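You operate a simulated robot arm through the tools that you are given. There is no shell and no other tool.

You are at the controls of a simulated robot arm. One attempt, no reset.

JOB
Pack the grey crate on the top of the grey bench. At the end: the orange effect box (marked "+3") is in the grey crate; the red tag (marked "FAIL") from the top of the grey bench stands on top of the white carton (marked "CLIPS"); the purple connector stands on top of the white spool; the blue effect box (marked "x2") is in the grey crate; whatever was shut is shut again. Leave all else as you found it, and nothing knocked over.
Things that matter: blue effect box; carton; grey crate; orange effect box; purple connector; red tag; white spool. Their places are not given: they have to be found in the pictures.

The check looks at the end state, three seconds after you hand in, the way a careful person would. Anything else that was tipped, shoved, dropped, spilled or broken makes it a failure.

ROBOT AND FRAMES
A 7-joint arm with a two-finger gripper, fixed in place. Base frame: the origin is at the foot of the arm, x ahead of it, y to its left, z up; the work surface is at about z = 0.74. Units: m, degrees, N and s.
With the tool pointing down near the work surface it reaches from about 0.32 to 0.72 m from the base axis. Its first joint turns from -66.0 to 66.0 degrees. Payload 2.45 kg.
The TCP is the grasp point between the finger pads, 0.026 m short of the fingertips. In the tool frame z runs along the fingers and y along their closing line. The gripper opens to 0.096 m. The gripper's body begins 0.069 m behind the TCP.
Orientation is that of the tool frame in the base frame, as [roll, pitch, yaw] about the fixed x, y, z axes, in that order (R = Rz(yaw) Ry(pitch) Rx(roll)). With the fingers straight down and closing along the base's y, the tool's x points along the base's -x, its y along +y and its z along -z.

CONTROLS
- The arm moves only by the tool jog_arm. Its arguments are lists of equal length, an entry for each row: "jaw": the gripper command, from -1 (shut) to 1 (fully open), values between in proportion; "xyz": the shift along the base's x, y, z in m, a list of three; "rot": the turn, a rotation vector about the base's x, y, z in degrees, a list of three. In form: {"jaw": [jaw, ...], "xyz": [[x, y, z], ...], "rot": [[rx, ry, rz], ...]}. A call has 1 to 20 rows; each row shifts and turns the commanded pose from where the row before left it. A row lasts 0.2 s, in which the tool goes at most 0.05 m and 8.6 degrees; a call with a longer step from one row to the next is refused whole, and so is a gripper value outside its range. A pose out of reach is approached as far as the arm can. The call stops where the force on the tool passes 40 N (or 10 N more than at its start, if that is more) or the arm is blocked; 0.2 s more then pass. Each finger halts on what it meets, pressing with about 24 N; the grip force reading is that of the motor and also rises with nothing between the fingers. The clock runs only during rows and for 0.2 s after the last one: add rows that do not move to give the fingers time. The reply holds the time, the measured pose of the TCP, the force on the tool along the base axes, the opening and the grip force, in the units named above and with some noise, with the torque about the TCP (base axes, N m) and any sound that the robot's microphone picked up, and new pictures: "pictures" is both (left out), scene, wrist or none.
- Cameras (640 x 400 px; columns grow to the right, rows downward): "scene" is fixed at [0.1712, -0.4066, 1.4079]; the picture's right is [0.67, -0.74, 0.00], its down [-0.55, -0.50, -0.67] and it looks along [0.50, 0.45, -0.74] (base axes); focal length 270 px, centre (320, 200). "wrist" rides on the gripper at [0.082, 0.003, -0.098] in the tool frame; the picture's right is [-0.04, 1.00, 0.00], its down [-0.73, -0.03, -0.68] and it looks along [-0.68, -0.03, 0.73] (tool axes); focal length 256 px, centre (320, 200).
- probe_pixels(camera, pixels): for up to 12 pixels [column, row] of the newest picture of that camera ("zoom" is the newest enlarged one), the place [x, y, z] in the base frame of the surface seen there, good to about 0.002 m. No time passes.
- close_up(camera, box): a new picture of the part [left, top, right, bottom] of that camera's present view, enlarged. No time passes.
- finish_job(): hands the job in; it is judged then, once.

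Open the gripper and draw the arm clear of the work before you hand the job in, unless the task says otherwise.

The tools are called after "Emit:" as name(argument=value, ...) on one line, values as JSON. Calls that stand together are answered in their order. jog_arm: Moves the arm, as the interface text tells. Its arguments: {"type":"object","properties":{"jaw":{"type":"array","items":{"type":"number"}},"xyz":{"type":"array","items":{"type":"array","items":{"type":"number"}}},"rot":{"type":"array","items":{"type":"array","items":{"type":"number"}}},"pictures":{"type":"string","enum":["both","scene","wrist","none"]}},"required":["jaw","xyz","rot"]} The other tools are called the same way: probe_pixels (camera, pixels) gives the place of the surface under pixels of a picture; close_up (camera, box) takes an enlarged picture of a part of a camera's view; finish_job () hands the job in.

At the start:

```text
time: 0.0
tcp_pos: [0.434, -0.0755, 1.1654]
orientation: [-180.0, 0.0, 180.0]
wrist_force: [0.3, 0.5, -0.3]
moment: [-0.02, 0.01, -0.04]
gripper_width: 0.0959
gripper_force: 0.0
```

scene: 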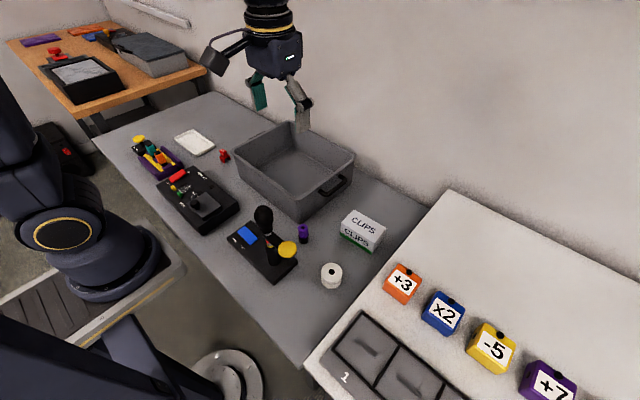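
wrist: 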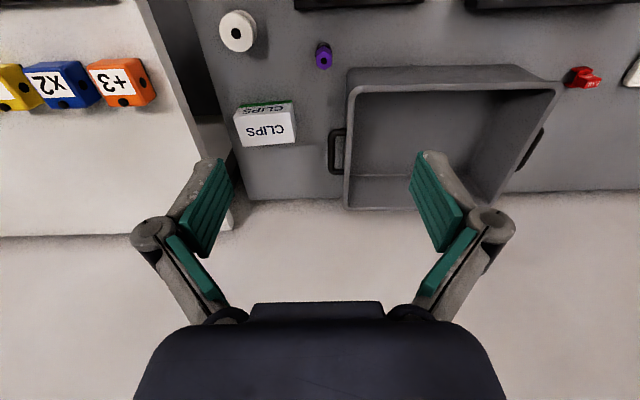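

I see the crate around (295,170), the carton at (362,230), the spool at (331,275), the purple connector at (303,233), the red tag at (224,156), and orange/blue boxes at (403,283)/(443,313). I'll enlarge the views to look closely.

Emit:
close_up(camera="scene", box=[220, 180, 400, 300])

Emit:
close_up(camera="scene", box=[340, 240, 600, 400])

Emit:
close_up(camera="scene", box=[120, 110, 280, 230])

Emit:
probe_pixels(camera="scene", pixels=[[403, 283], [409, 271], [443, 313], [448, 301], [362, 222], [331, 270], [303, 228], [224, 154], [295, 175], [300, 260], [400, 310], [215, 160]])

```text
3.33 times, centred on (310, 240) of scene
```

zoom: 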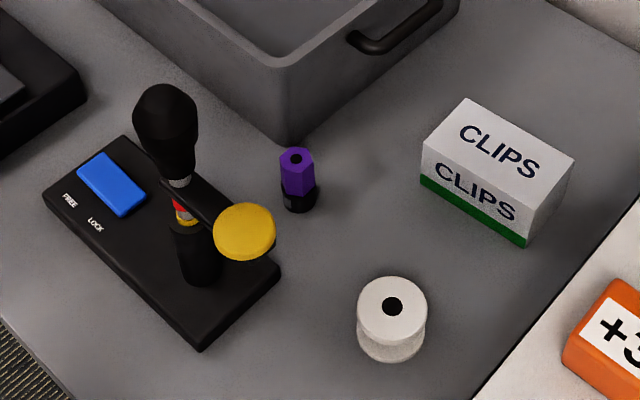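

```text
2.46 times, centred on (470, 320) of scene
```

zoom: 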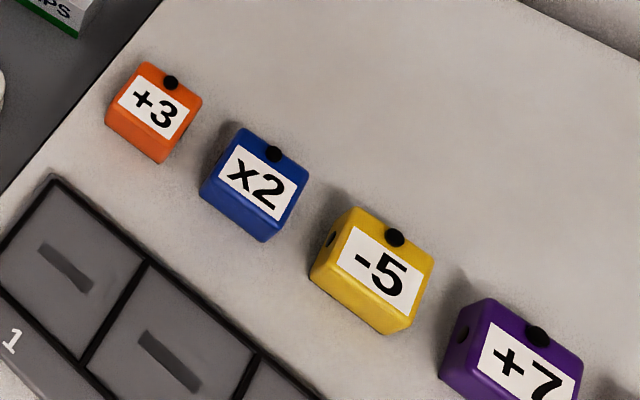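

```text
3.33 times, centred on (200, 170) of scene
```

zoom: 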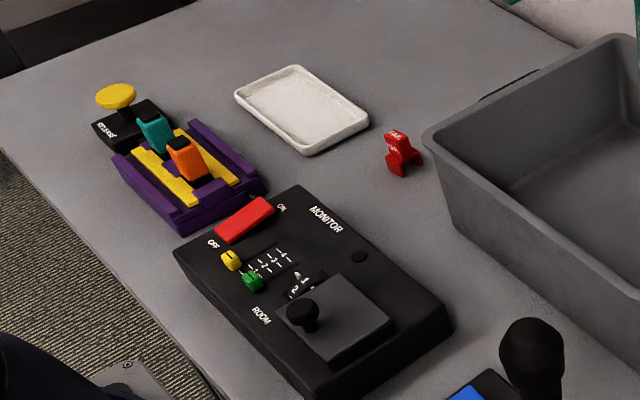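

```text
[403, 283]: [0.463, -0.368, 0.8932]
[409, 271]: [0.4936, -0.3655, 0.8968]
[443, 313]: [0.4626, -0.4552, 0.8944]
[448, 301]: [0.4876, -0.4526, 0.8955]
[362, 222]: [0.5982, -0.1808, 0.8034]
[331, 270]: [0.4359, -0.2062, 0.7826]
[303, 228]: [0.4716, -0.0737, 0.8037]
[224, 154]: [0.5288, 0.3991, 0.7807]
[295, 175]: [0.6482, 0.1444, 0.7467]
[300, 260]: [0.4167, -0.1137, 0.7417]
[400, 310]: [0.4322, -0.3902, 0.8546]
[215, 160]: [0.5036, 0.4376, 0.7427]
```

The boxes sit on a white table at about z=0.855; grey bench is about 0.742. I'll enlarge the wrist view to get geometry of each item.

Emit:
close_up(camera="wrist", box=[0, 30, 200, 155])

Emit:
probe_pixels(camera="zoom", pixels=[[285, 100], [400, 100], [500, 200], [330, 240], [450, 230], [415, 170], [300, 120], [200, 230], [90, 110], [240, 160], [290, 170], [560, 260]])

Emit:
close_up(camera="scene", box=[370, 250, 480, 340])

Emit:
probe_pixels(camera="zoom", pixels=[[75, 150], [150, 75], [270, 120], [180, 230], [215, 215], [240, 180], [330, 280], [390, 215], [440, 370], [530, 300], [500, 330], [290, 250]])

```text
3.20 times, centred on (100, 92) of wrist
```

zoom: 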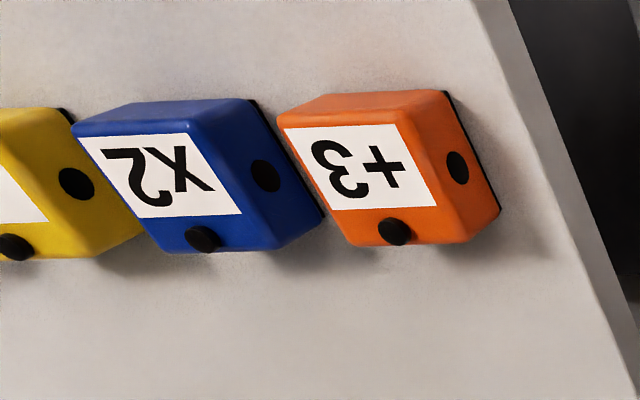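

```text
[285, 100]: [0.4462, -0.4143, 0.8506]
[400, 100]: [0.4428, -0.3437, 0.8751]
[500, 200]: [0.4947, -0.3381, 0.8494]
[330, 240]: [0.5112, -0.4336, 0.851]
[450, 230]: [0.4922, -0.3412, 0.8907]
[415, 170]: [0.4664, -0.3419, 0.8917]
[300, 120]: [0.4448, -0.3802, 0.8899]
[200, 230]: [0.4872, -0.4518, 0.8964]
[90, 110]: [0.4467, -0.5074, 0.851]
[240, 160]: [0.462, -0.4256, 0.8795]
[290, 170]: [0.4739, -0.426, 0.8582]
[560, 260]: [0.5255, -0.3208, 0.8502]
```

```text
4.44 times, centred on (425, 295) of scene
```

zoom: 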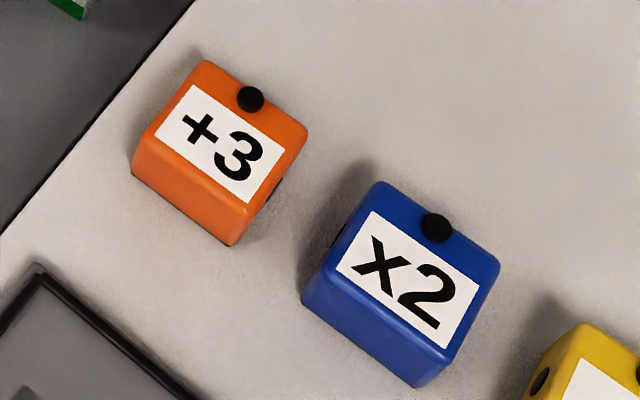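

```text
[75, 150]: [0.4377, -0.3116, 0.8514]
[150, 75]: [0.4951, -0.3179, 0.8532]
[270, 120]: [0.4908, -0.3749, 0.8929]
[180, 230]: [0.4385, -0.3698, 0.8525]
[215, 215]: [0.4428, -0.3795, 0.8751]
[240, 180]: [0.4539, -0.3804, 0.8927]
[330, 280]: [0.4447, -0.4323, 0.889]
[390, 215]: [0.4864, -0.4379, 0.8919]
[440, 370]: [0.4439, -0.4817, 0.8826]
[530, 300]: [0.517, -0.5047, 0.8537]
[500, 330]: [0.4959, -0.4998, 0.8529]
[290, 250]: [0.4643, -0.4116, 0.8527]
```

Boxes are axis-aligned: orange spans y≈-0.341..-0.386, blue starts y≈-0.426. Now I'll probe the crate, carton, spool, connector and tag.

Emit:
probe_pixels(camera="scene", pixels=[[236, 151], [296, 125], [353, 155], [302, 195], [290, 206], [270, 168], [260, 150], [325, 150], [300, 200], [280, 165], [320, 165], [335, 185]])

Emit:
close_up(camera="scene", box=[285, 200, 395, 300])

Emit:
probe_pixels(camera="zoom", pixels=[[330, 105], [350, 65], [395, 60], [545, 120], [500, 185], [480, 170], [265, 395], [210, 430], [325, 430], [265, 475], [105, 150], [110, 230]])

Emit:
close_up(camera="scene", box=[205, 140, 245, 170])

Emit:
probe_pixels(camera="zoom", pixels=[[260, 150], [300, 180], [330, 170], [270, 230], [320, 240], [250, 290], [290, 320], [330, 300], [350, 250], [290, 150], [300, 280], [250, 340]])

```text
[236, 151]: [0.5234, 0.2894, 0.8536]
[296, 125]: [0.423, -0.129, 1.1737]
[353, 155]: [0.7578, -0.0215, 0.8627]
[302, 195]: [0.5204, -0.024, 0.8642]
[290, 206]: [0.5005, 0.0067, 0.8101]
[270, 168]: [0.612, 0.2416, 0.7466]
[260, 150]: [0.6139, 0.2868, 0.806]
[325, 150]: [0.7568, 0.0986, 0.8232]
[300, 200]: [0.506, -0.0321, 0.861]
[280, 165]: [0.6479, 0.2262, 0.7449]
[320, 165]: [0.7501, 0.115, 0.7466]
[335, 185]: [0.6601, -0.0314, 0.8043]
```

```text
4.00 times, centred on (340, 250) of scene
```

zoom: 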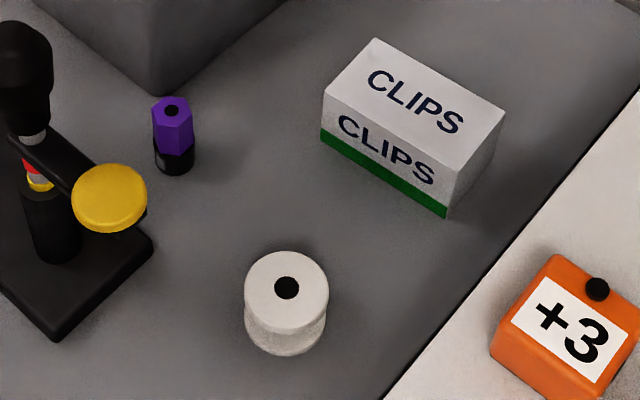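

```text
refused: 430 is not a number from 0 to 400
```

```text
13.33 times, centred on (225, 155) of scene
```

zoom: 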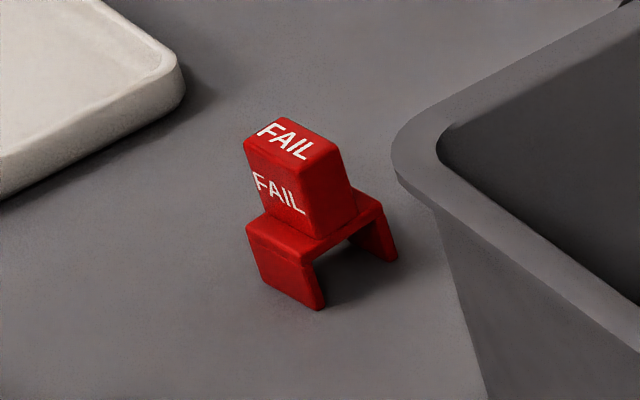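

```text
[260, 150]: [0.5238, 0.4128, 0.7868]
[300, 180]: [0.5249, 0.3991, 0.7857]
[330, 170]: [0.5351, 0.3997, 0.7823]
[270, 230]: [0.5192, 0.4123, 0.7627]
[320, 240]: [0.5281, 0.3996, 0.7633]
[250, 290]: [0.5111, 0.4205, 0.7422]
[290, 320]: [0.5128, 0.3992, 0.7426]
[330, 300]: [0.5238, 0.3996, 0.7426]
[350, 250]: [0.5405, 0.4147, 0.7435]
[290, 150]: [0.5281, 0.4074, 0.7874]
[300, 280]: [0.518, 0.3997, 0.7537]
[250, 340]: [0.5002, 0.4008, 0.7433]
```

Red tag is a small bridge with a block on top near (0.528,0.407). I'll now get the carton, spool, connector and yellow knob geometry.

Emit:
close_up(camera="scene", box=[285, 205, 395, 295])

Emit:
probe_pixels(camera="zoom", pixels=[[375, 15], [325, 65], [503, 85], [455, 140], [250, 265], [325, 265], [286, 227], [286, 305], [160, 80], [190, 85], [170, 110], [175, 140]])

Emit:
probe_pixels(camera="zoom", pixels=[[110, 165], [75, 170], [145, 165], [110, 200], [25, 30], [140, 215], [345, 110], [445, 185], [480, 120], [255, 300], [320, 310], [172, 70]])

Emit:
close_up(camera="wrist", box=[200, 0, 360, 160])

```text
4.44 times, centred on (340, 250) of scene
```

zoom: 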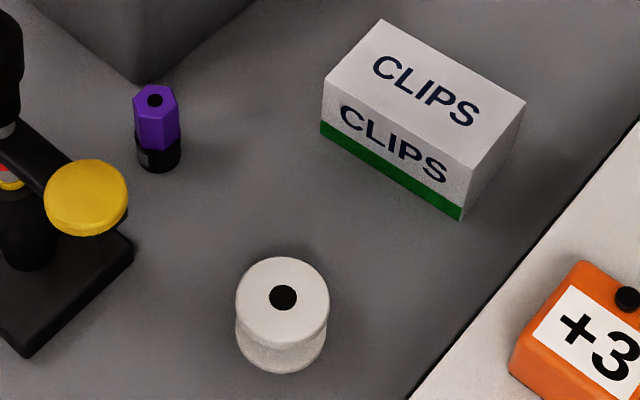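

```text
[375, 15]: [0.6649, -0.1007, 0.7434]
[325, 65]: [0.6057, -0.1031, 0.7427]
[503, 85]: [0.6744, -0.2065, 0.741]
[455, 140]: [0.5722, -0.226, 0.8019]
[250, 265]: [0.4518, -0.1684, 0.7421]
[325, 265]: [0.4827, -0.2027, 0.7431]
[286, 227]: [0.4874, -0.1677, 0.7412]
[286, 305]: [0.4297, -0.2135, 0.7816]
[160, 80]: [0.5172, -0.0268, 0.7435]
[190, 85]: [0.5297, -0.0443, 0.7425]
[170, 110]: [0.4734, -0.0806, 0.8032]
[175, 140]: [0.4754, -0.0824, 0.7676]
```

```text
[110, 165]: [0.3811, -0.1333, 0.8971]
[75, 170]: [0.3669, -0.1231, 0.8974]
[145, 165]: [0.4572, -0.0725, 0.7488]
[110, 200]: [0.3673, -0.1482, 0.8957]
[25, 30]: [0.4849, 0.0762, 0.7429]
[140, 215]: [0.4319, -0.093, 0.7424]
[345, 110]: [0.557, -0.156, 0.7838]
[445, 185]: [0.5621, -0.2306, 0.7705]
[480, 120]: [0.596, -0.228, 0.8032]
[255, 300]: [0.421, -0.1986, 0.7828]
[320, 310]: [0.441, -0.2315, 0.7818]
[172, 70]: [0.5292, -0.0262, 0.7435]
```

```text
2.50 times, centred on (280, 80) of wrist
```

zoom: 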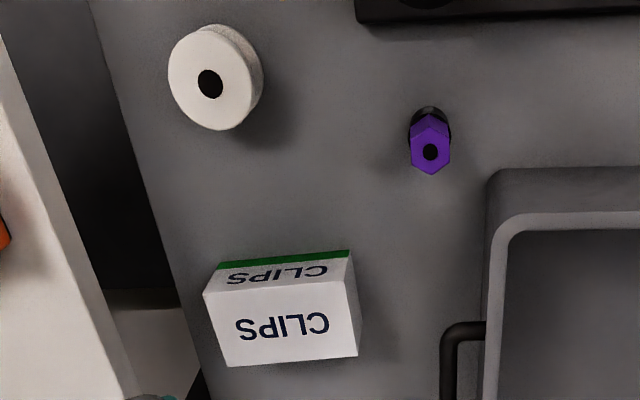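

Wrist zoom shows carton top face corners near (205,293),(352,282),(358,355),(227,366). I'll probe this zoom for the carton, spool, and connector.

Emit:
probe_pixels(camera="zoom", pixels=[[208, 297], [347, 285], [353, 352], [230, 362], [282, 322], [172, 78], [245, 90], [208, 30], [210, 122], [430, 150], [415, 150], [445, 150]])

Emit:
probe_pixels(camera="zoom", pixels=[[430, 170], [432, 120], [450, 250], [505, 230], [600, 232], [495, 390], [445, 350], [560, 320], [210, 85], [220, 110], [195, 60], [430, 135]])

Emit:
close_up(camera="wrist", box=[320, 50, 640, 220])

Emit:
probe_pixels(camera="zoom", pixels=[[60, 60], [60, 310], [70, 300], [480, 80], [430, 60], [250, 100], [250, 250], [120, 200], [380, 200], [320, 300], [20, 200], [520, 50]])

```text
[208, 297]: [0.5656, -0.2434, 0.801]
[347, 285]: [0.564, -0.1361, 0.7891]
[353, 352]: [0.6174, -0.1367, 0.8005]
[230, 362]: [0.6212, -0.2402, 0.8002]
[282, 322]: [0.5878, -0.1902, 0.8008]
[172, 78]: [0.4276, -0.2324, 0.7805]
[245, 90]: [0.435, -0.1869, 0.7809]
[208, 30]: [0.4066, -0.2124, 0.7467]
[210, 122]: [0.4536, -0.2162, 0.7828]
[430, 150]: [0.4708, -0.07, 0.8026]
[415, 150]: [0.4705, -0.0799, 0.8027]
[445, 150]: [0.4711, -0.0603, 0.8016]
```

```text
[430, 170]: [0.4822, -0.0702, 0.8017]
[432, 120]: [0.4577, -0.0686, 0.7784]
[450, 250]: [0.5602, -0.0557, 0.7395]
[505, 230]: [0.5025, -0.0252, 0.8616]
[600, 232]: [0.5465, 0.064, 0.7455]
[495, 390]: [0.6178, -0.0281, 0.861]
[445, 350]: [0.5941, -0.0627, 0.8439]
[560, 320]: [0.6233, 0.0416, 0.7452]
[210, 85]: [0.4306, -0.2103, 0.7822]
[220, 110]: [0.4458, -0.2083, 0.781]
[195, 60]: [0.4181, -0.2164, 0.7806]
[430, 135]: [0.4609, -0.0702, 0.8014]
```

```text
2.00 times, centred on (480, 135) of wrist
```

zoom: 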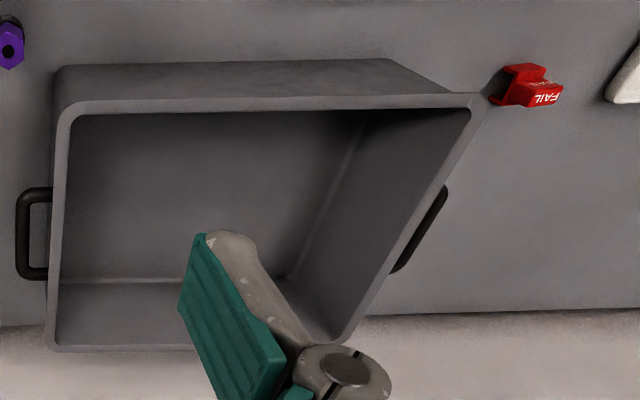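

```text
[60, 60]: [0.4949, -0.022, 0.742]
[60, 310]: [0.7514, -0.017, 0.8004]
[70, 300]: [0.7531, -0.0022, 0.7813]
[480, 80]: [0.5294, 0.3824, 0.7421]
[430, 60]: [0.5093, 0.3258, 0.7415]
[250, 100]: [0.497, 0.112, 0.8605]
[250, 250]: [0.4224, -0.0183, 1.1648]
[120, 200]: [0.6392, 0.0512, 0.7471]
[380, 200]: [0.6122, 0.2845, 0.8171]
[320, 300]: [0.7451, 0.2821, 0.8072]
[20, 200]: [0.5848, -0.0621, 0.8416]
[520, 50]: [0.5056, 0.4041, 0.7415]
```

Crate inner floor spans about x 0.505–0.755, y -0.02–0.285 at z≈0.747. Before planning the connector grasp I need the joystick/yellow knob geometry near (262,213) and (287,249), and the tray near the tag.

Emit:
close_up(camera="scene", box=[225, 195, 321, 255])

Emit:
probe_pixels(camera="zoom", pixels=[[250, 75], [215, 100], [290, 100], [255, 170], [410, 330], [360, 360], [465, 350], [410, 395], [350, 230], [60, 260], [520, 220], [525, 320]])

Emit:
probe_pixels(camera="scene", pixels=[[174, 138], [193, 130], [214, 146], [200, 155], [187, 205], [200, 180], [272, 283], [228, 240], [297, 262], [160, 20], [500, 220], [415, 215]])

Emit:
close_up(camera="scene", box=[180, 0, 340, 140])

```text
6.67 times, centred on (273, 225) of scene
```

zoom: 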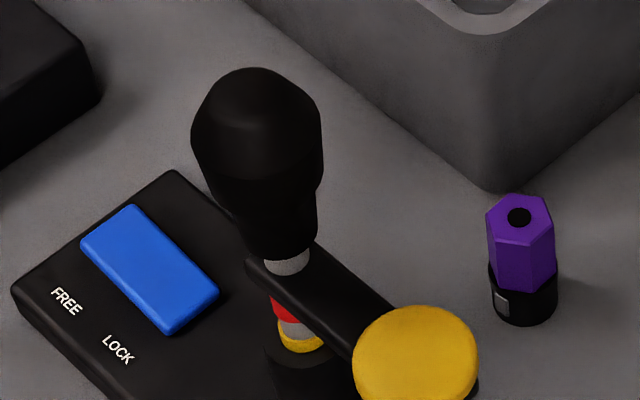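

```text
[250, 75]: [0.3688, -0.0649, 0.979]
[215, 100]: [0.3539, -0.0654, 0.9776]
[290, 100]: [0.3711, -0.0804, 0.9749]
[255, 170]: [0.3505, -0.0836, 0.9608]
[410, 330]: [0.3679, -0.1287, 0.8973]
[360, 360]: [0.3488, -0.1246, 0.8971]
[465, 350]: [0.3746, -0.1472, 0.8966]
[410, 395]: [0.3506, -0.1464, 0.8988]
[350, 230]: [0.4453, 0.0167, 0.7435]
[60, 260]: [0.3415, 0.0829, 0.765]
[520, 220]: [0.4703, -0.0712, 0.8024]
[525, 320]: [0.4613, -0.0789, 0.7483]
```

```text
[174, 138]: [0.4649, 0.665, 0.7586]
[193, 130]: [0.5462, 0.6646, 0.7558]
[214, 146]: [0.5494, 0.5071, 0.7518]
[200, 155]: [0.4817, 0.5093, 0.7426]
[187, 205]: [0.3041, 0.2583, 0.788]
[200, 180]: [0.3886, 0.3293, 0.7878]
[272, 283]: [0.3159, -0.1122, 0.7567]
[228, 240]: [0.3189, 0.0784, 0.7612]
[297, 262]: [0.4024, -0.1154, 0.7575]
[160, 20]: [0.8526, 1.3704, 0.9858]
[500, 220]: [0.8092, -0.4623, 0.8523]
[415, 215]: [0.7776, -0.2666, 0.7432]
```

```text
2.86 times, centred on (260, 70) of scene
```

zoom: 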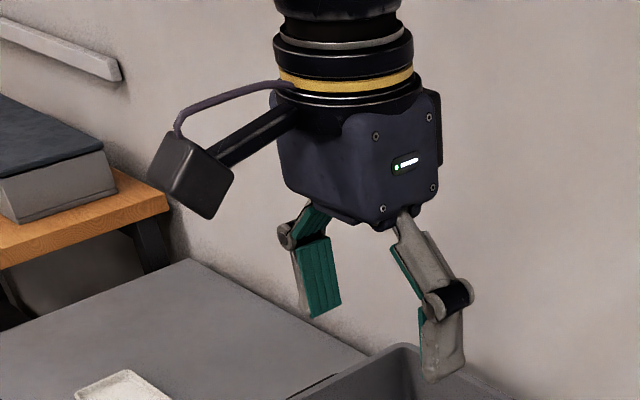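

The joystick (0.36,-0.07, top z 0.98) and yellow knob (0.36,-0.137, z 0.897) would foul the wrist camera in the default yaw, so I'll turn the tool +60° (matches the hex flats too) while moving over the connector at (0.471,-0.070) at z≈1.0 with jaws half open.

Emit:
jog_arm(jaw=[0.1, 0.1, 0.1, 0.1, 0.1, 0.1, 0.1, 0.1, 0.1], xyz=[[0.0046, 0.0006, -0.02], [0.0046, 0.0006, -0.02], [0.0046, 0.0006, -0.02], [0.0046, 0.0006, -0.02], [0.0046, 0.0006, -0.02], [0.0046, 0.0006, -0.02], [0.0046, 0.0006, -0.02], [0.0046, 0.0006, -0.02], [0, 0, 0]], rot=[[0, 0, 7.5], [0, 0, 7.5], [0, 0, 7.5], [0, 0, 7.5], [0, 0, 7.5], [0, 0, 7.5], [0, 0, 7.5], [0, 0, 7.5], [0, 0, 0]])

```text
time: 2.0
tcp_pos: [0.4688, -0.0685, 1.0034]
orientation: [-179.9, -0.1, -119.9]
wrist_force: [-0.3, -0.9, -0.1]
moment: [0.0, 0.02, 0.01]
gripper_width: 0.0528
gripper_force: 0.0
```

scene: 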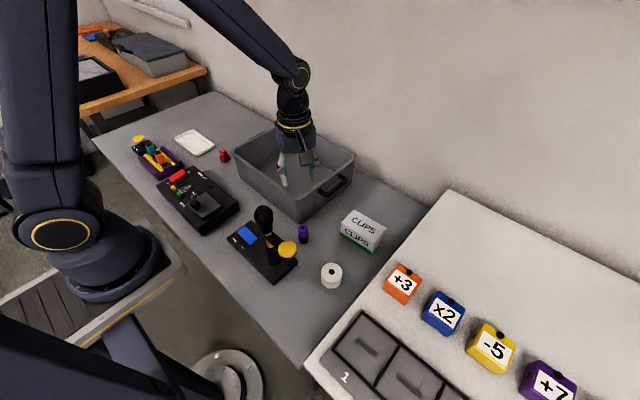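
wrist: 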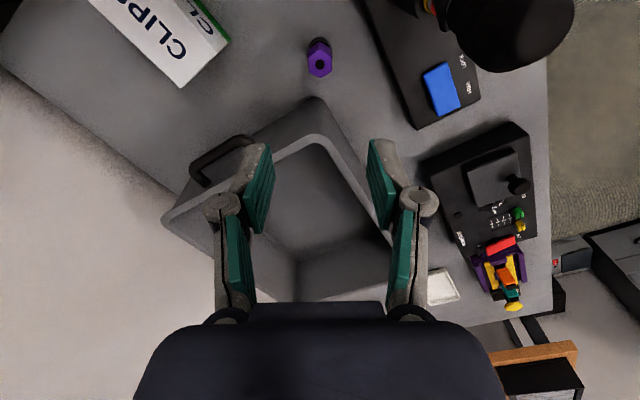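

The tool is at yaw -120, over the connector; in the wrist view the connector is at (319,58). I'll enlarge both views to verify hex alignment and clearance.

Emit:
close_up(camera="wrist", box=[280, 30, 360, 80])

Emit:
probe_pixels(camera="zoom", pixels=[[310, 250], [220, 215], [220, 270], [300, 310], [405, 280], [410, 215], [320, 175], [310, 235], [240, 130], [390, 130]])

Emit:
close_up(camera="scene", box=[230, 80, 390, 200])

```text
8.00 times, centred on (320, 55) of wrist
```

zoom: 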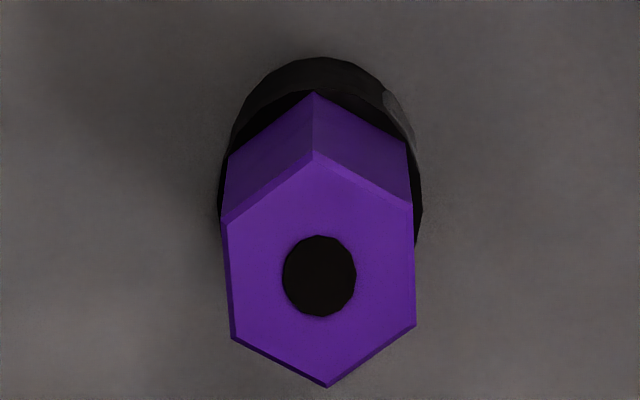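

```text
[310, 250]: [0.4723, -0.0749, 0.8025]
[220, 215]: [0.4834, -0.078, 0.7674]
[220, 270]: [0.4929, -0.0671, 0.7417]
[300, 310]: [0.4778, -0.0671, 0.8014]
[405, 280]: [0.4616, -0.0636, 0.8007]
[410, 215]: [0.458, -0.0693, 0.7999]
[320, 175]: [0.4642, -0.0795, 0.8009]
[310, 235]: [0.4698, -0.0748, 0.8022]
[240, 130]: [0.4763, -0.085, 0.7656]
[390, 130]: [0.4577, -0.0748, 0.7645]
```

```text
3.33 times, centred on (310, 140) of scene
```

zoom: 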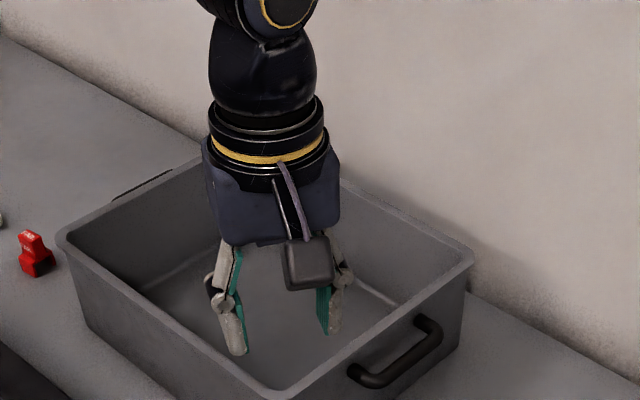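

Flats are aligned with the jaws. I'll settle at a slightly wider opening and descend part way to z≈0.87, then re-check.

Emit:
jog_arm(jaw=[0.3, 0.3, 0.3, 0.3, 0.3, 0.3], xyz=[[0.0005, 0.0005, -0.025], [0, 0, -0.03], [0, 0, -0.03], [0, 0, -0.03], [0, 0, -0.02], [0, 0, 0]], rot=[[0, 0, 0], [0, 0, 0], [0, 0, 0], [0, 0, 0], [0, 0, 0], [0, 0, 0]])

Emit:
close_up(camera="wrist", box=[240, 60, 400, 160])

Emit:
close_up(camera="scene", box=[220, 150, 380, 270])

```text
time: 3.4
tcp_pos: [0.4714, -0.0713, 0.8699]
orientation: [180.0, -0.1, -119.9]
wrist_force: [-0.5, 0.1, 0.1]
moment: [-0.02, 0.0, -0.01]
gripper_width: 0.0624
gripper_force: 0.1
```

scene: 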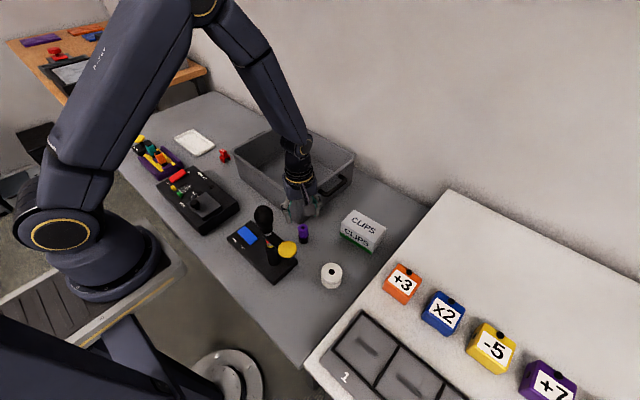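
wrist: 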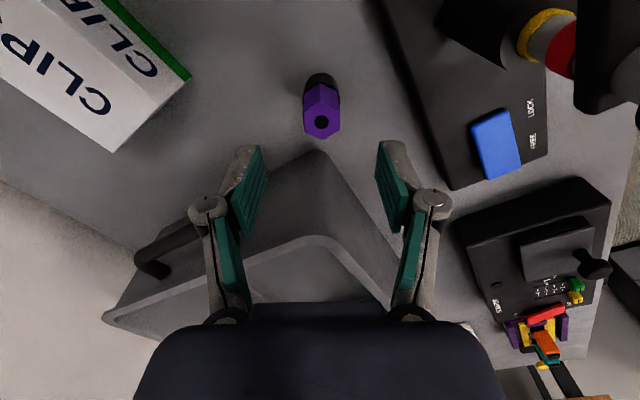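

```text
4.00 times, centred on (320, 110) of wrist
```

zoom: 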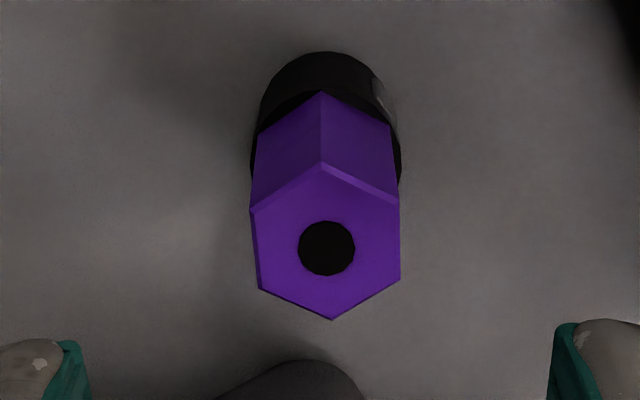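

```text
3.33 times, centred on (300, 210) of scene
```

zoom: 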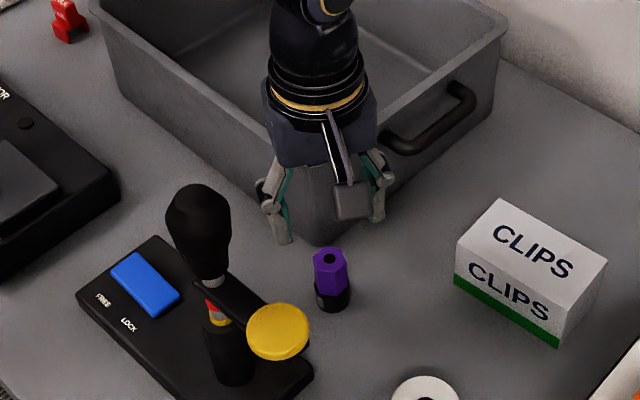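

The connector top (≈(321,122) in wrist) matches where a point straight below the TCP should appear, so alignment is good. I descend to z≈0.798 and close.

Emit:
jog_arm(jaw=[0.3, 0.3, 0.3, 0.3, -1, -1, -1, -1, -1, -1], xyz=[[0, 0, -0.024], [0, 0, -0.024], [0, 0, -0.024], [0, 0, 0], [0, 0, 0], [0, 0, 0], [0, 0, 0], [0, 0, 0], [0, 0, 0], [0, 0, 0]], rot=[[0, 0, 0], [0, 0, 0], [0, 0, 0], [0, 0, 0], [0, 0, 0], [0, 0, 0], [0, 0, 0], [0, 0, 0], [0, 0, 0], [0, 0, 0]])

Emit:
close_up(camera="scene", box=[240, 170, 360, 260])

```text
time: 5.6
tcp_pos: [0.4725, -0.0689, 0.7986]
orientation: [-179.9, 0.0, -119.9]
wrist_force: [0.0, -0.2, -0.2]
moment: [0.01, -0.01, 0.01]
gripper_width: 0.0281
gripper_force: 24.0
```

scene: 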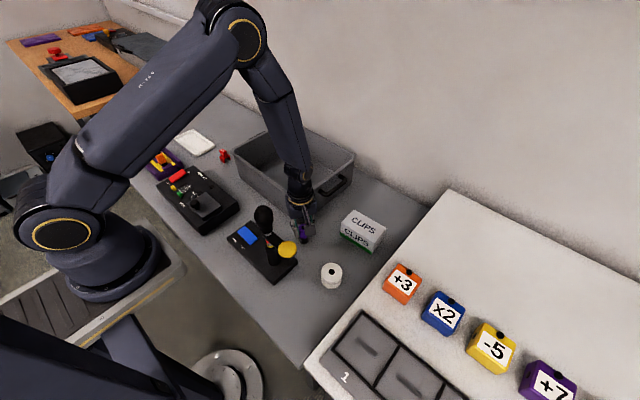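
wrist: 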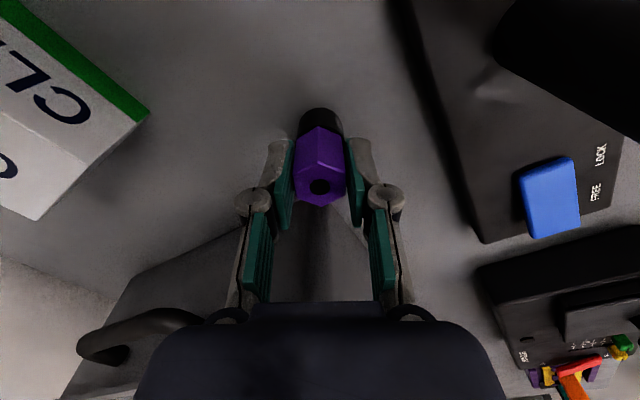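

```text
4.44 times, centred on (300, 215) of scene
```

zoom: 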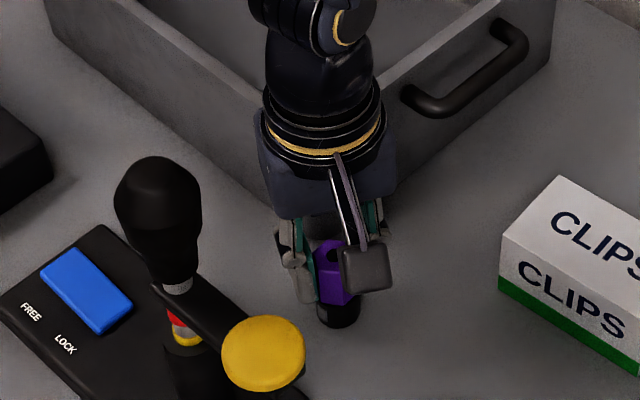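

Grip holds at 0.028 m width with 24 N. Lifting straight up to z≈0.95 to verify the hold.

Emit:
jog_arm(jaw=[-1, -1, -1, -1, -1, -1], xyz=[[0, 0, 0.02], [0, 0, 0.03], [0, 0, 0.035], [0, 0, 0.035], [0, 0, 0.03], [0, 0, 0]], rot=[[0, 0, 0], [0, 0, 0], [0, 0, 0], [0, 0, 0], [0, 0, 0], [0, 0, 0]])

Emit:
close_up(camera="scene", box=[260, 190, 400, 300])

```text
time: 7.0
tcp_pos: [0.4698, -0.0712, 0.9506]
orientation: [179.8, 0.0, -119.9]
wrist_force: [0.5, 1.1, -1.8]
moment: [0.0, -0.02, -0.03]
gripper_width: 0.028
gripper_force: 23.9
```

scene: 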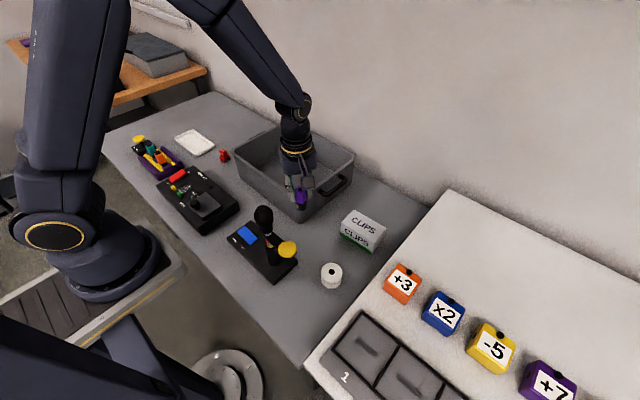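
wrist: 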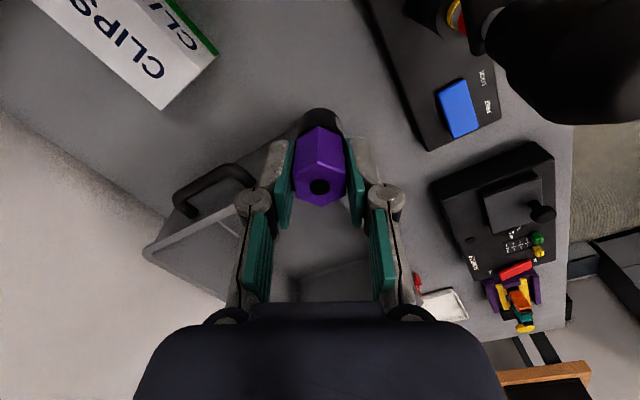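

```text
3.64 times, centred on (330, 245) of scene
```

zoom: 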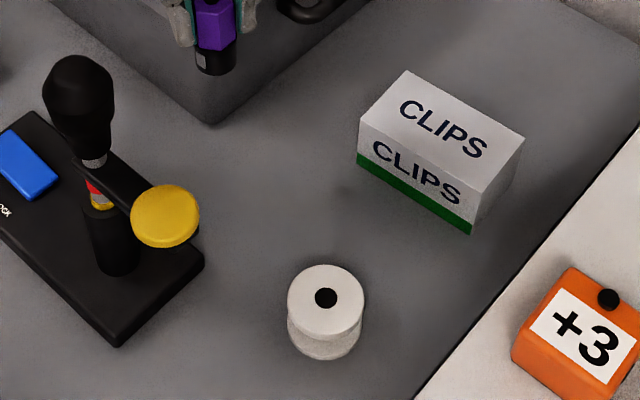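

Connector is held. I'll probe the spool's top disc in this zoom (centre ≈(326,299), edges 288–364) for an accurate centre.

Emit:
probe_pixels(camera="zoom", pixels=[[326, 299], [292, 299], [360, 299], [326, 269], [326, 328], [303, 278], [349, 278], [303, 320], [349, 320], [310, 299], [342, 299]])

```text
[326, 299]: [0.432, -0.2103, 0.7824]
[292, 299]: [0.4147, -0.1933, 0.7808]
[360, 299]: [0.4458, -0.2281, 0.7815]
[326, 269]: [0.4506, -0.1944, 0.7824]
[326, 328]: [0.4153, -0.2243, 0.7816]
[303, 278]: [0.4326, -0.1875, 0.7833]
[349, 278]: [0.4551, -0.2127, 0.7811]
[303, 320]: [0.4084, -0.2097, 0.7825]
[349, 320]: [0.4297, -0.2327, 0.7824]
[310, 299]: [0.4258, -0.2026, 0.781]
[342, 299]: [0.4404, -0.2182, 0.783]
```

Spool centre is (0.4316,-0.2103), top z≈0.782. I'll check where the connector sits in the grip via the wrist view (hole at about (319,186)).

Emit:
close_up(camera="wrist", box=[270, 90, 370, 220])

Emit:
probe_pixels(camera="wrist", pixels=[[319, 186], [319, 175], [319, 197], [308, 184], [330, 184], [319, 203], [319, 168], [320, 135], [300, 180], [340, 178]])

```text
3.08 times, centred on (320, 155) of wrist
```

zoom: 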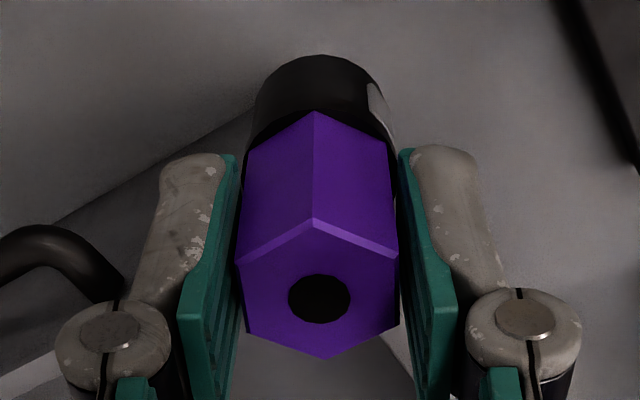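

```text
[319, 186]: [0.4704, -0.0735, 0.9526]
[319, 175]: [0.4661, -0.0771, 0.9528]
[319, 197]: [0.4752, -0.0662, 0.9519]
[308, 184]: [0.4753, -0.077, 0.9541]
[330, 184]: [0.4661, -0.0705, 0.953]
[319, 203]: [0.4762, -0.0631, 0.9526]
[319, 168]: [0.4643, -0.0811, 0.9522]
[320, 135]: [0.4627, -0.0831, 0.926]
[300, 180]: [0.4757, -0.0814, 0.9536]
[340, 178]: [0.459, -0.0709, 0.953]
```

The connector hole sits about 3 mm toward tool +x from the TCP; I'll compensate. Moving over the spool at z≈0.95 to TCP (0.4325,-0.2083).

Emit:
jog_arm(jaw=[-1, -1, -1, -1, -1, -1, -1, -1], xyz=[[-0.004, -0.014, 0], [-0.0078, -0.0276, 0], [-0.0078, -0.0276, 0], [-0.0078, -0.0276, 0], [-0.0078, -0.0276, 0], [-0.0036, -0.0137, 0], [0, 0, 0], [0, 0, 0]], rot=[[0, 0, 0], [0, 0, 0], [0, 0, 0], [0, 0, 0], [0, 0, 0], [0, 0, 0], [0, 0, 0], [0, 0, 0]])

Emit:
close_up(camera="wrist", box=[220, 50, 420, 200])

Emit:
close_up(camera="scene", box=[270, 190, 400, 300])

```text
time: 8.8
tcp_pos: [0.4329, -0.2071, 0.948]
orientation: [180.0, -0.1, -120.0]
wrist_force: [0.3, 0.6, -0.6]
moment: [0.0, 0.0, 0.0]
gripper_width: 0.0278
gripper_force: 24.4
```

scene: 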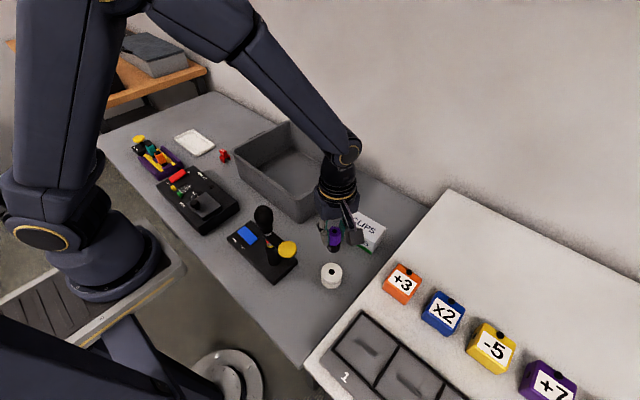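
wrist: 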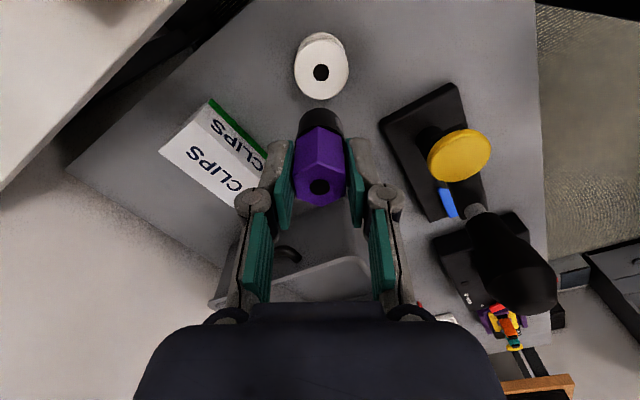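

```text
2.67 times, centred on (320, 125) of wrist
```

zoom: 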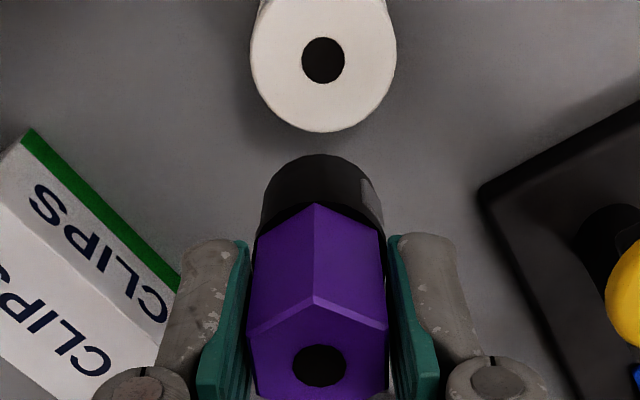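

```text
3.64 times, centred on (335, 245) of scene
```

zoom: 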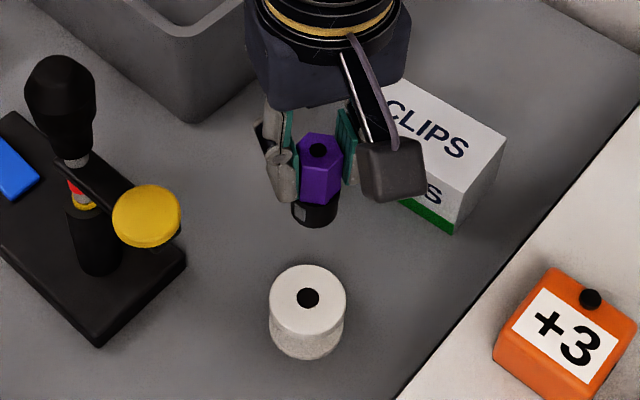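

Alignment checks out (spool hole at ≈(321,73), connector axis consistent to about 1 mm). Descending to just above the spool.

Emit:
jog_arm(jaw=[-1, -1, -1, -1, -1, -1, -1], xyz=[[0, 0, -0.02], [0, 0, -0.03], [0, 0, -0.03], [0, 0, -0.018], [0, 0, -0.006], [0, 0, -0.002], [0, 0, 0]], rot=[[0, 0, 0], [0, 0, 0], [0, 0, 0], [0, 0, 0], [0, 0, 0], [0, 0, 0], [0, 0, 0]])

Emit:
close_up(camera="scene", box=[290, 220, 390, 300])

```text
time: 10.4
tcp_pos: [0.4313, -0.2068, 0.8422]
orientation: [-179.9, 0.0, -119.8]
wrist_force: [-0.1, -0.5, -1.7]
moment: [0.01, -0.01, 0.0]
gripper_width: 0.0282
gripper_force: 23.9
```

scene: 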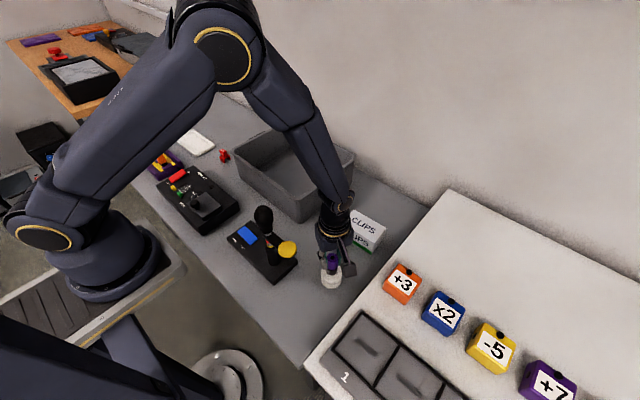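
wrist: 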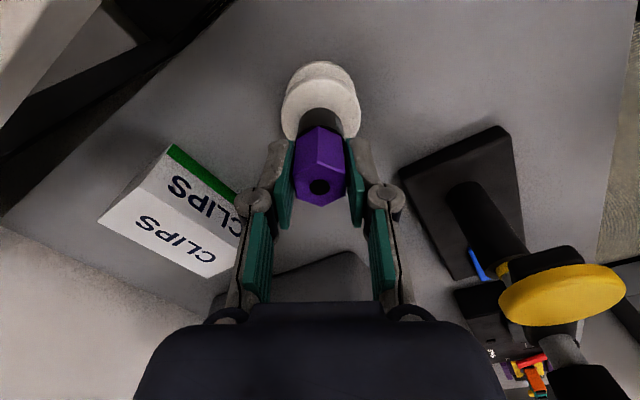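

```text
5.00 times, centred on (340, 260) of scene
```

zoom: 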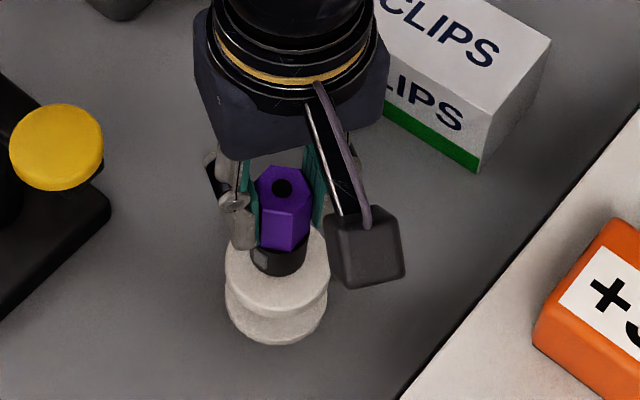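

The connector is centred about 4 mm above the spool top. Lowering in 1 mm steps to feel contact.

Emit:
jog_arm(jaw=[-1, -1, -1, -1, -1], xyz=[[0, 0, -0.001], [0, 0, -0.001], [0, 0, -0.001], [0, 0, -0.001], [0, 0, 0]], rot=[[0, 0, 0], [0, 0, 0], [0, 0, 0], [0, 0, 0], [0, 0, 0]], pictures="none")

```text
time: 11.6
tcp_pos: [0.4333, -0.2075, 0.8387]
orientation: [179.9, 0.0, -119.8]
wrist_force: [-1.3, 0.7, 2.5]
moment: [-0.01, 0.07, -0.01]
gripper_width: 0.028
gripper_force: 24.2
```

Vertical force changed from about -1.7 to +2.5, suggesting first contact; one more millimetre down.

Emit:
jog_arm(jaw=[-1, -1], xyz=[[0, 0, -0.0008], [0, 0, 0]], rot=[[0, 0, 0], [0, 0, 0]], pictures="scene")

Emit:
close_up(camera="scene", box=[290, 220, 390, 300])

```text
time: 12.2
tcp_pos: [0.4322, -0.2073, 0.8375]
orientation: [180.0, 0.0, -120.1]
wrist_force: [-1.8, 1.0, 10.0]
moment: [0.06, 0.07, -0.02]
gripper_width: 0.0276
gripper_force: 23.7
```

scene: 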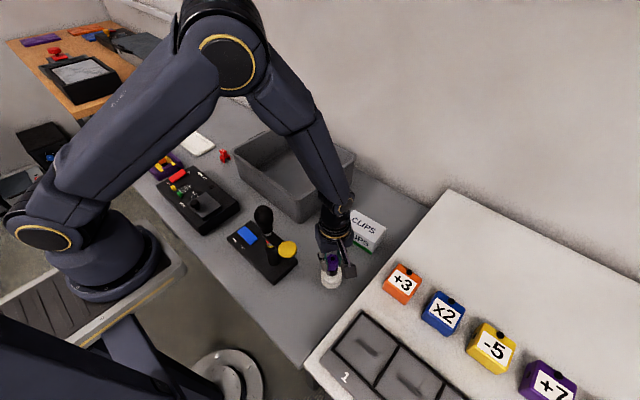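

```text
5.00 times, centred on (340, 260) of scene
```

zoom: 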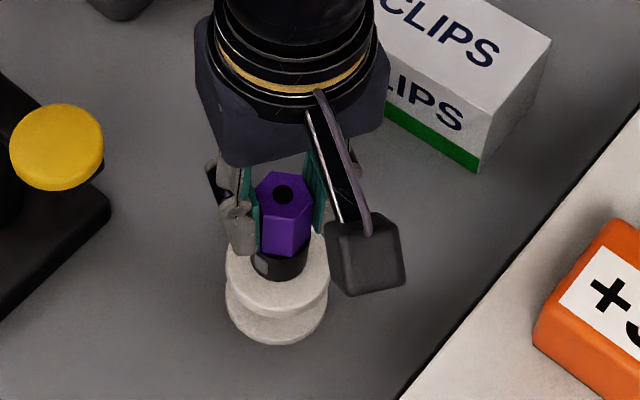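

Solid contact (10 N). I relieve the press by 0.7 mm, open the jaws, then go straight up.

Emit:
jog_arm(jaw=[-1, -0.3, 0.0, 0.3, 0.3, 0.3], xyz=[[0, 0, 0.0007], [0, 0, 0], [0, 0, 0], [0, 0, 0], [0, 0, 0], [0, 0, 0]], rot=[[0, 0, 0], [0, 0, 0], [0, 0, 0], [0, 0, 0], [0, 0, 0], [0, 0, 0]])

Emit:
close_up(camera="scene", box=[290, 220, 390, 300])

```text
time: 13.6
tcp_pos: [0.4319, -0.2081, 0.8383]
orientation: [-180.0, 0.0, -120.0]
wrist_force: [-0.7, 0.7, 0.4]
moment: [0.0, 0.02, 0.0]
gripper_width: 0.0626
gripper_force: 0.1
```

scene: 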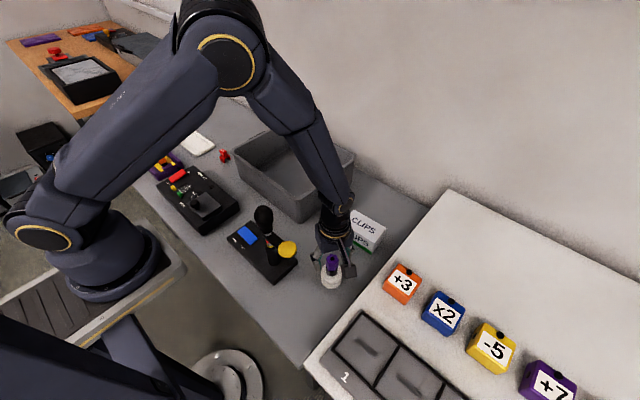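
wrist: 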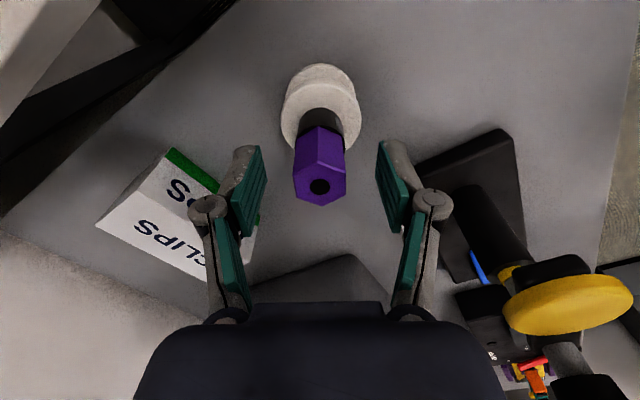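

```text
5.00 times, centred on (340, 260) of scene
```

zoom: 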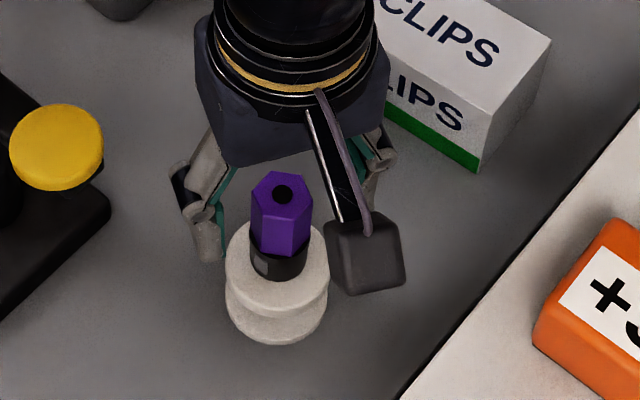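

The connector stands centred on the spool. Rising straight up to z≈1.05.

Emit:
jog_arm(jaw=[0.3, 0.3, 0.3, 0.3, 0.3, 0.3, 0.3, 0.3], xyz=[[0, 0, 0.01], [0, 0, 0.02], [0, 0, 0.03], [0, 0, 0.03], [0, 0, 0.04], [0, 0, 0.04], [0, 0, 0.04], [0, 0, 0]], rot=[[0, 0, 0], [0, 0, 0], [0, 0, 0], [0, 0, 0], [0, 0, 0], [0, 0, 0], [0, 0, 0], [0, 0, 0]], pictures="wrist")

Emit:
jog_arm(jaw=[0.1, 0.1, 0.1, 0.1, 0.1, 0.1, 0.1, 0.1, 0.1, 0.1, 0.1, 0.1, 0.1, 0.1, 0.1], xyz=[[0.004, 0.0237, 0], [0.00735, 0.0474, 0], [0.00735, 0.0474, 0], [0.00735, 0.0474, 0], [0.00735, 0.0474, 0], [0.00735, 0.0474, 0], [0.00735, 0.0474, 0], [0.00735, 0.0474, 0], [0.00735, 0.0474, 0], [0.00735, 0.0474, 0], [0.00735, 0.0474, 0], [0.00735, 0.0474, 0], [0.00735, 0.0474, 0], [0.0033, 0.0237, 0], [0, 0, 0]], rot=[[0, 0, 0], [0, 0, -7.5], [0, 0, -7.5], [0, 0, -7.5], [0, 0, -7.5], [0, 0, -7.5], [0, 0, -7.5], [0, 0, -7.5], [0, 0, -7.5], [0, 0, 0], [0, 0, 0], [0, 0, 0], [0, 0, 0], [0, 0, 0], [0, 0, 0]])

```text
time: 15.4
tcp_pos: [0.4329, -0.2077, 1.0489]
orientation: [180.0, 0.0, -119.9]
wrist_force: [0.1, -0.3, 0.2]
moment: [0.01, 0.0, 0.0]
gripper_width: 0.0623
gripper_force: 0.2
```

wrist: 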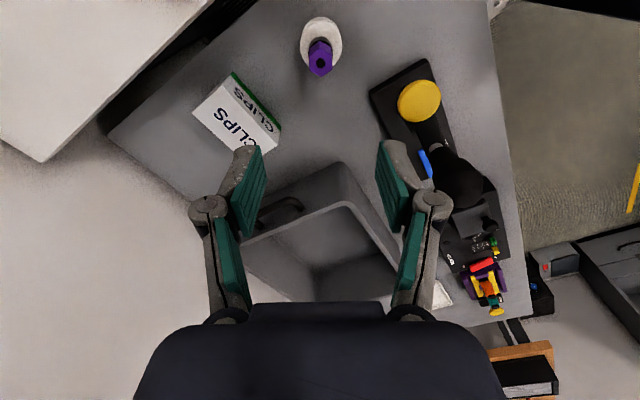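

```text
time: 18.6
tcp_pos: [0.5261, 0.4075, 1.049]
orientation: [-179.9, 0.0, 179.9]
wrist_force: [0.9, -0.4, 0.7]
moment: [0.04, 0.0, 0.05]
gripper_width: 0.053
gripper_force: 0.1
```

scene: 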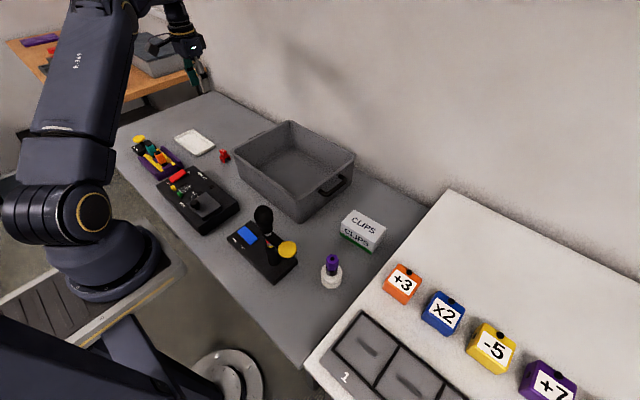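
wrist: 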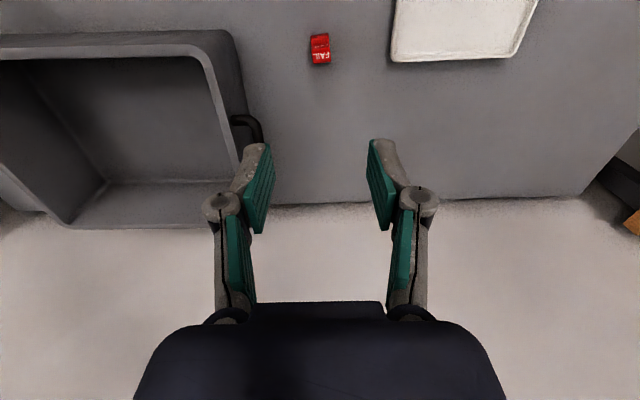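

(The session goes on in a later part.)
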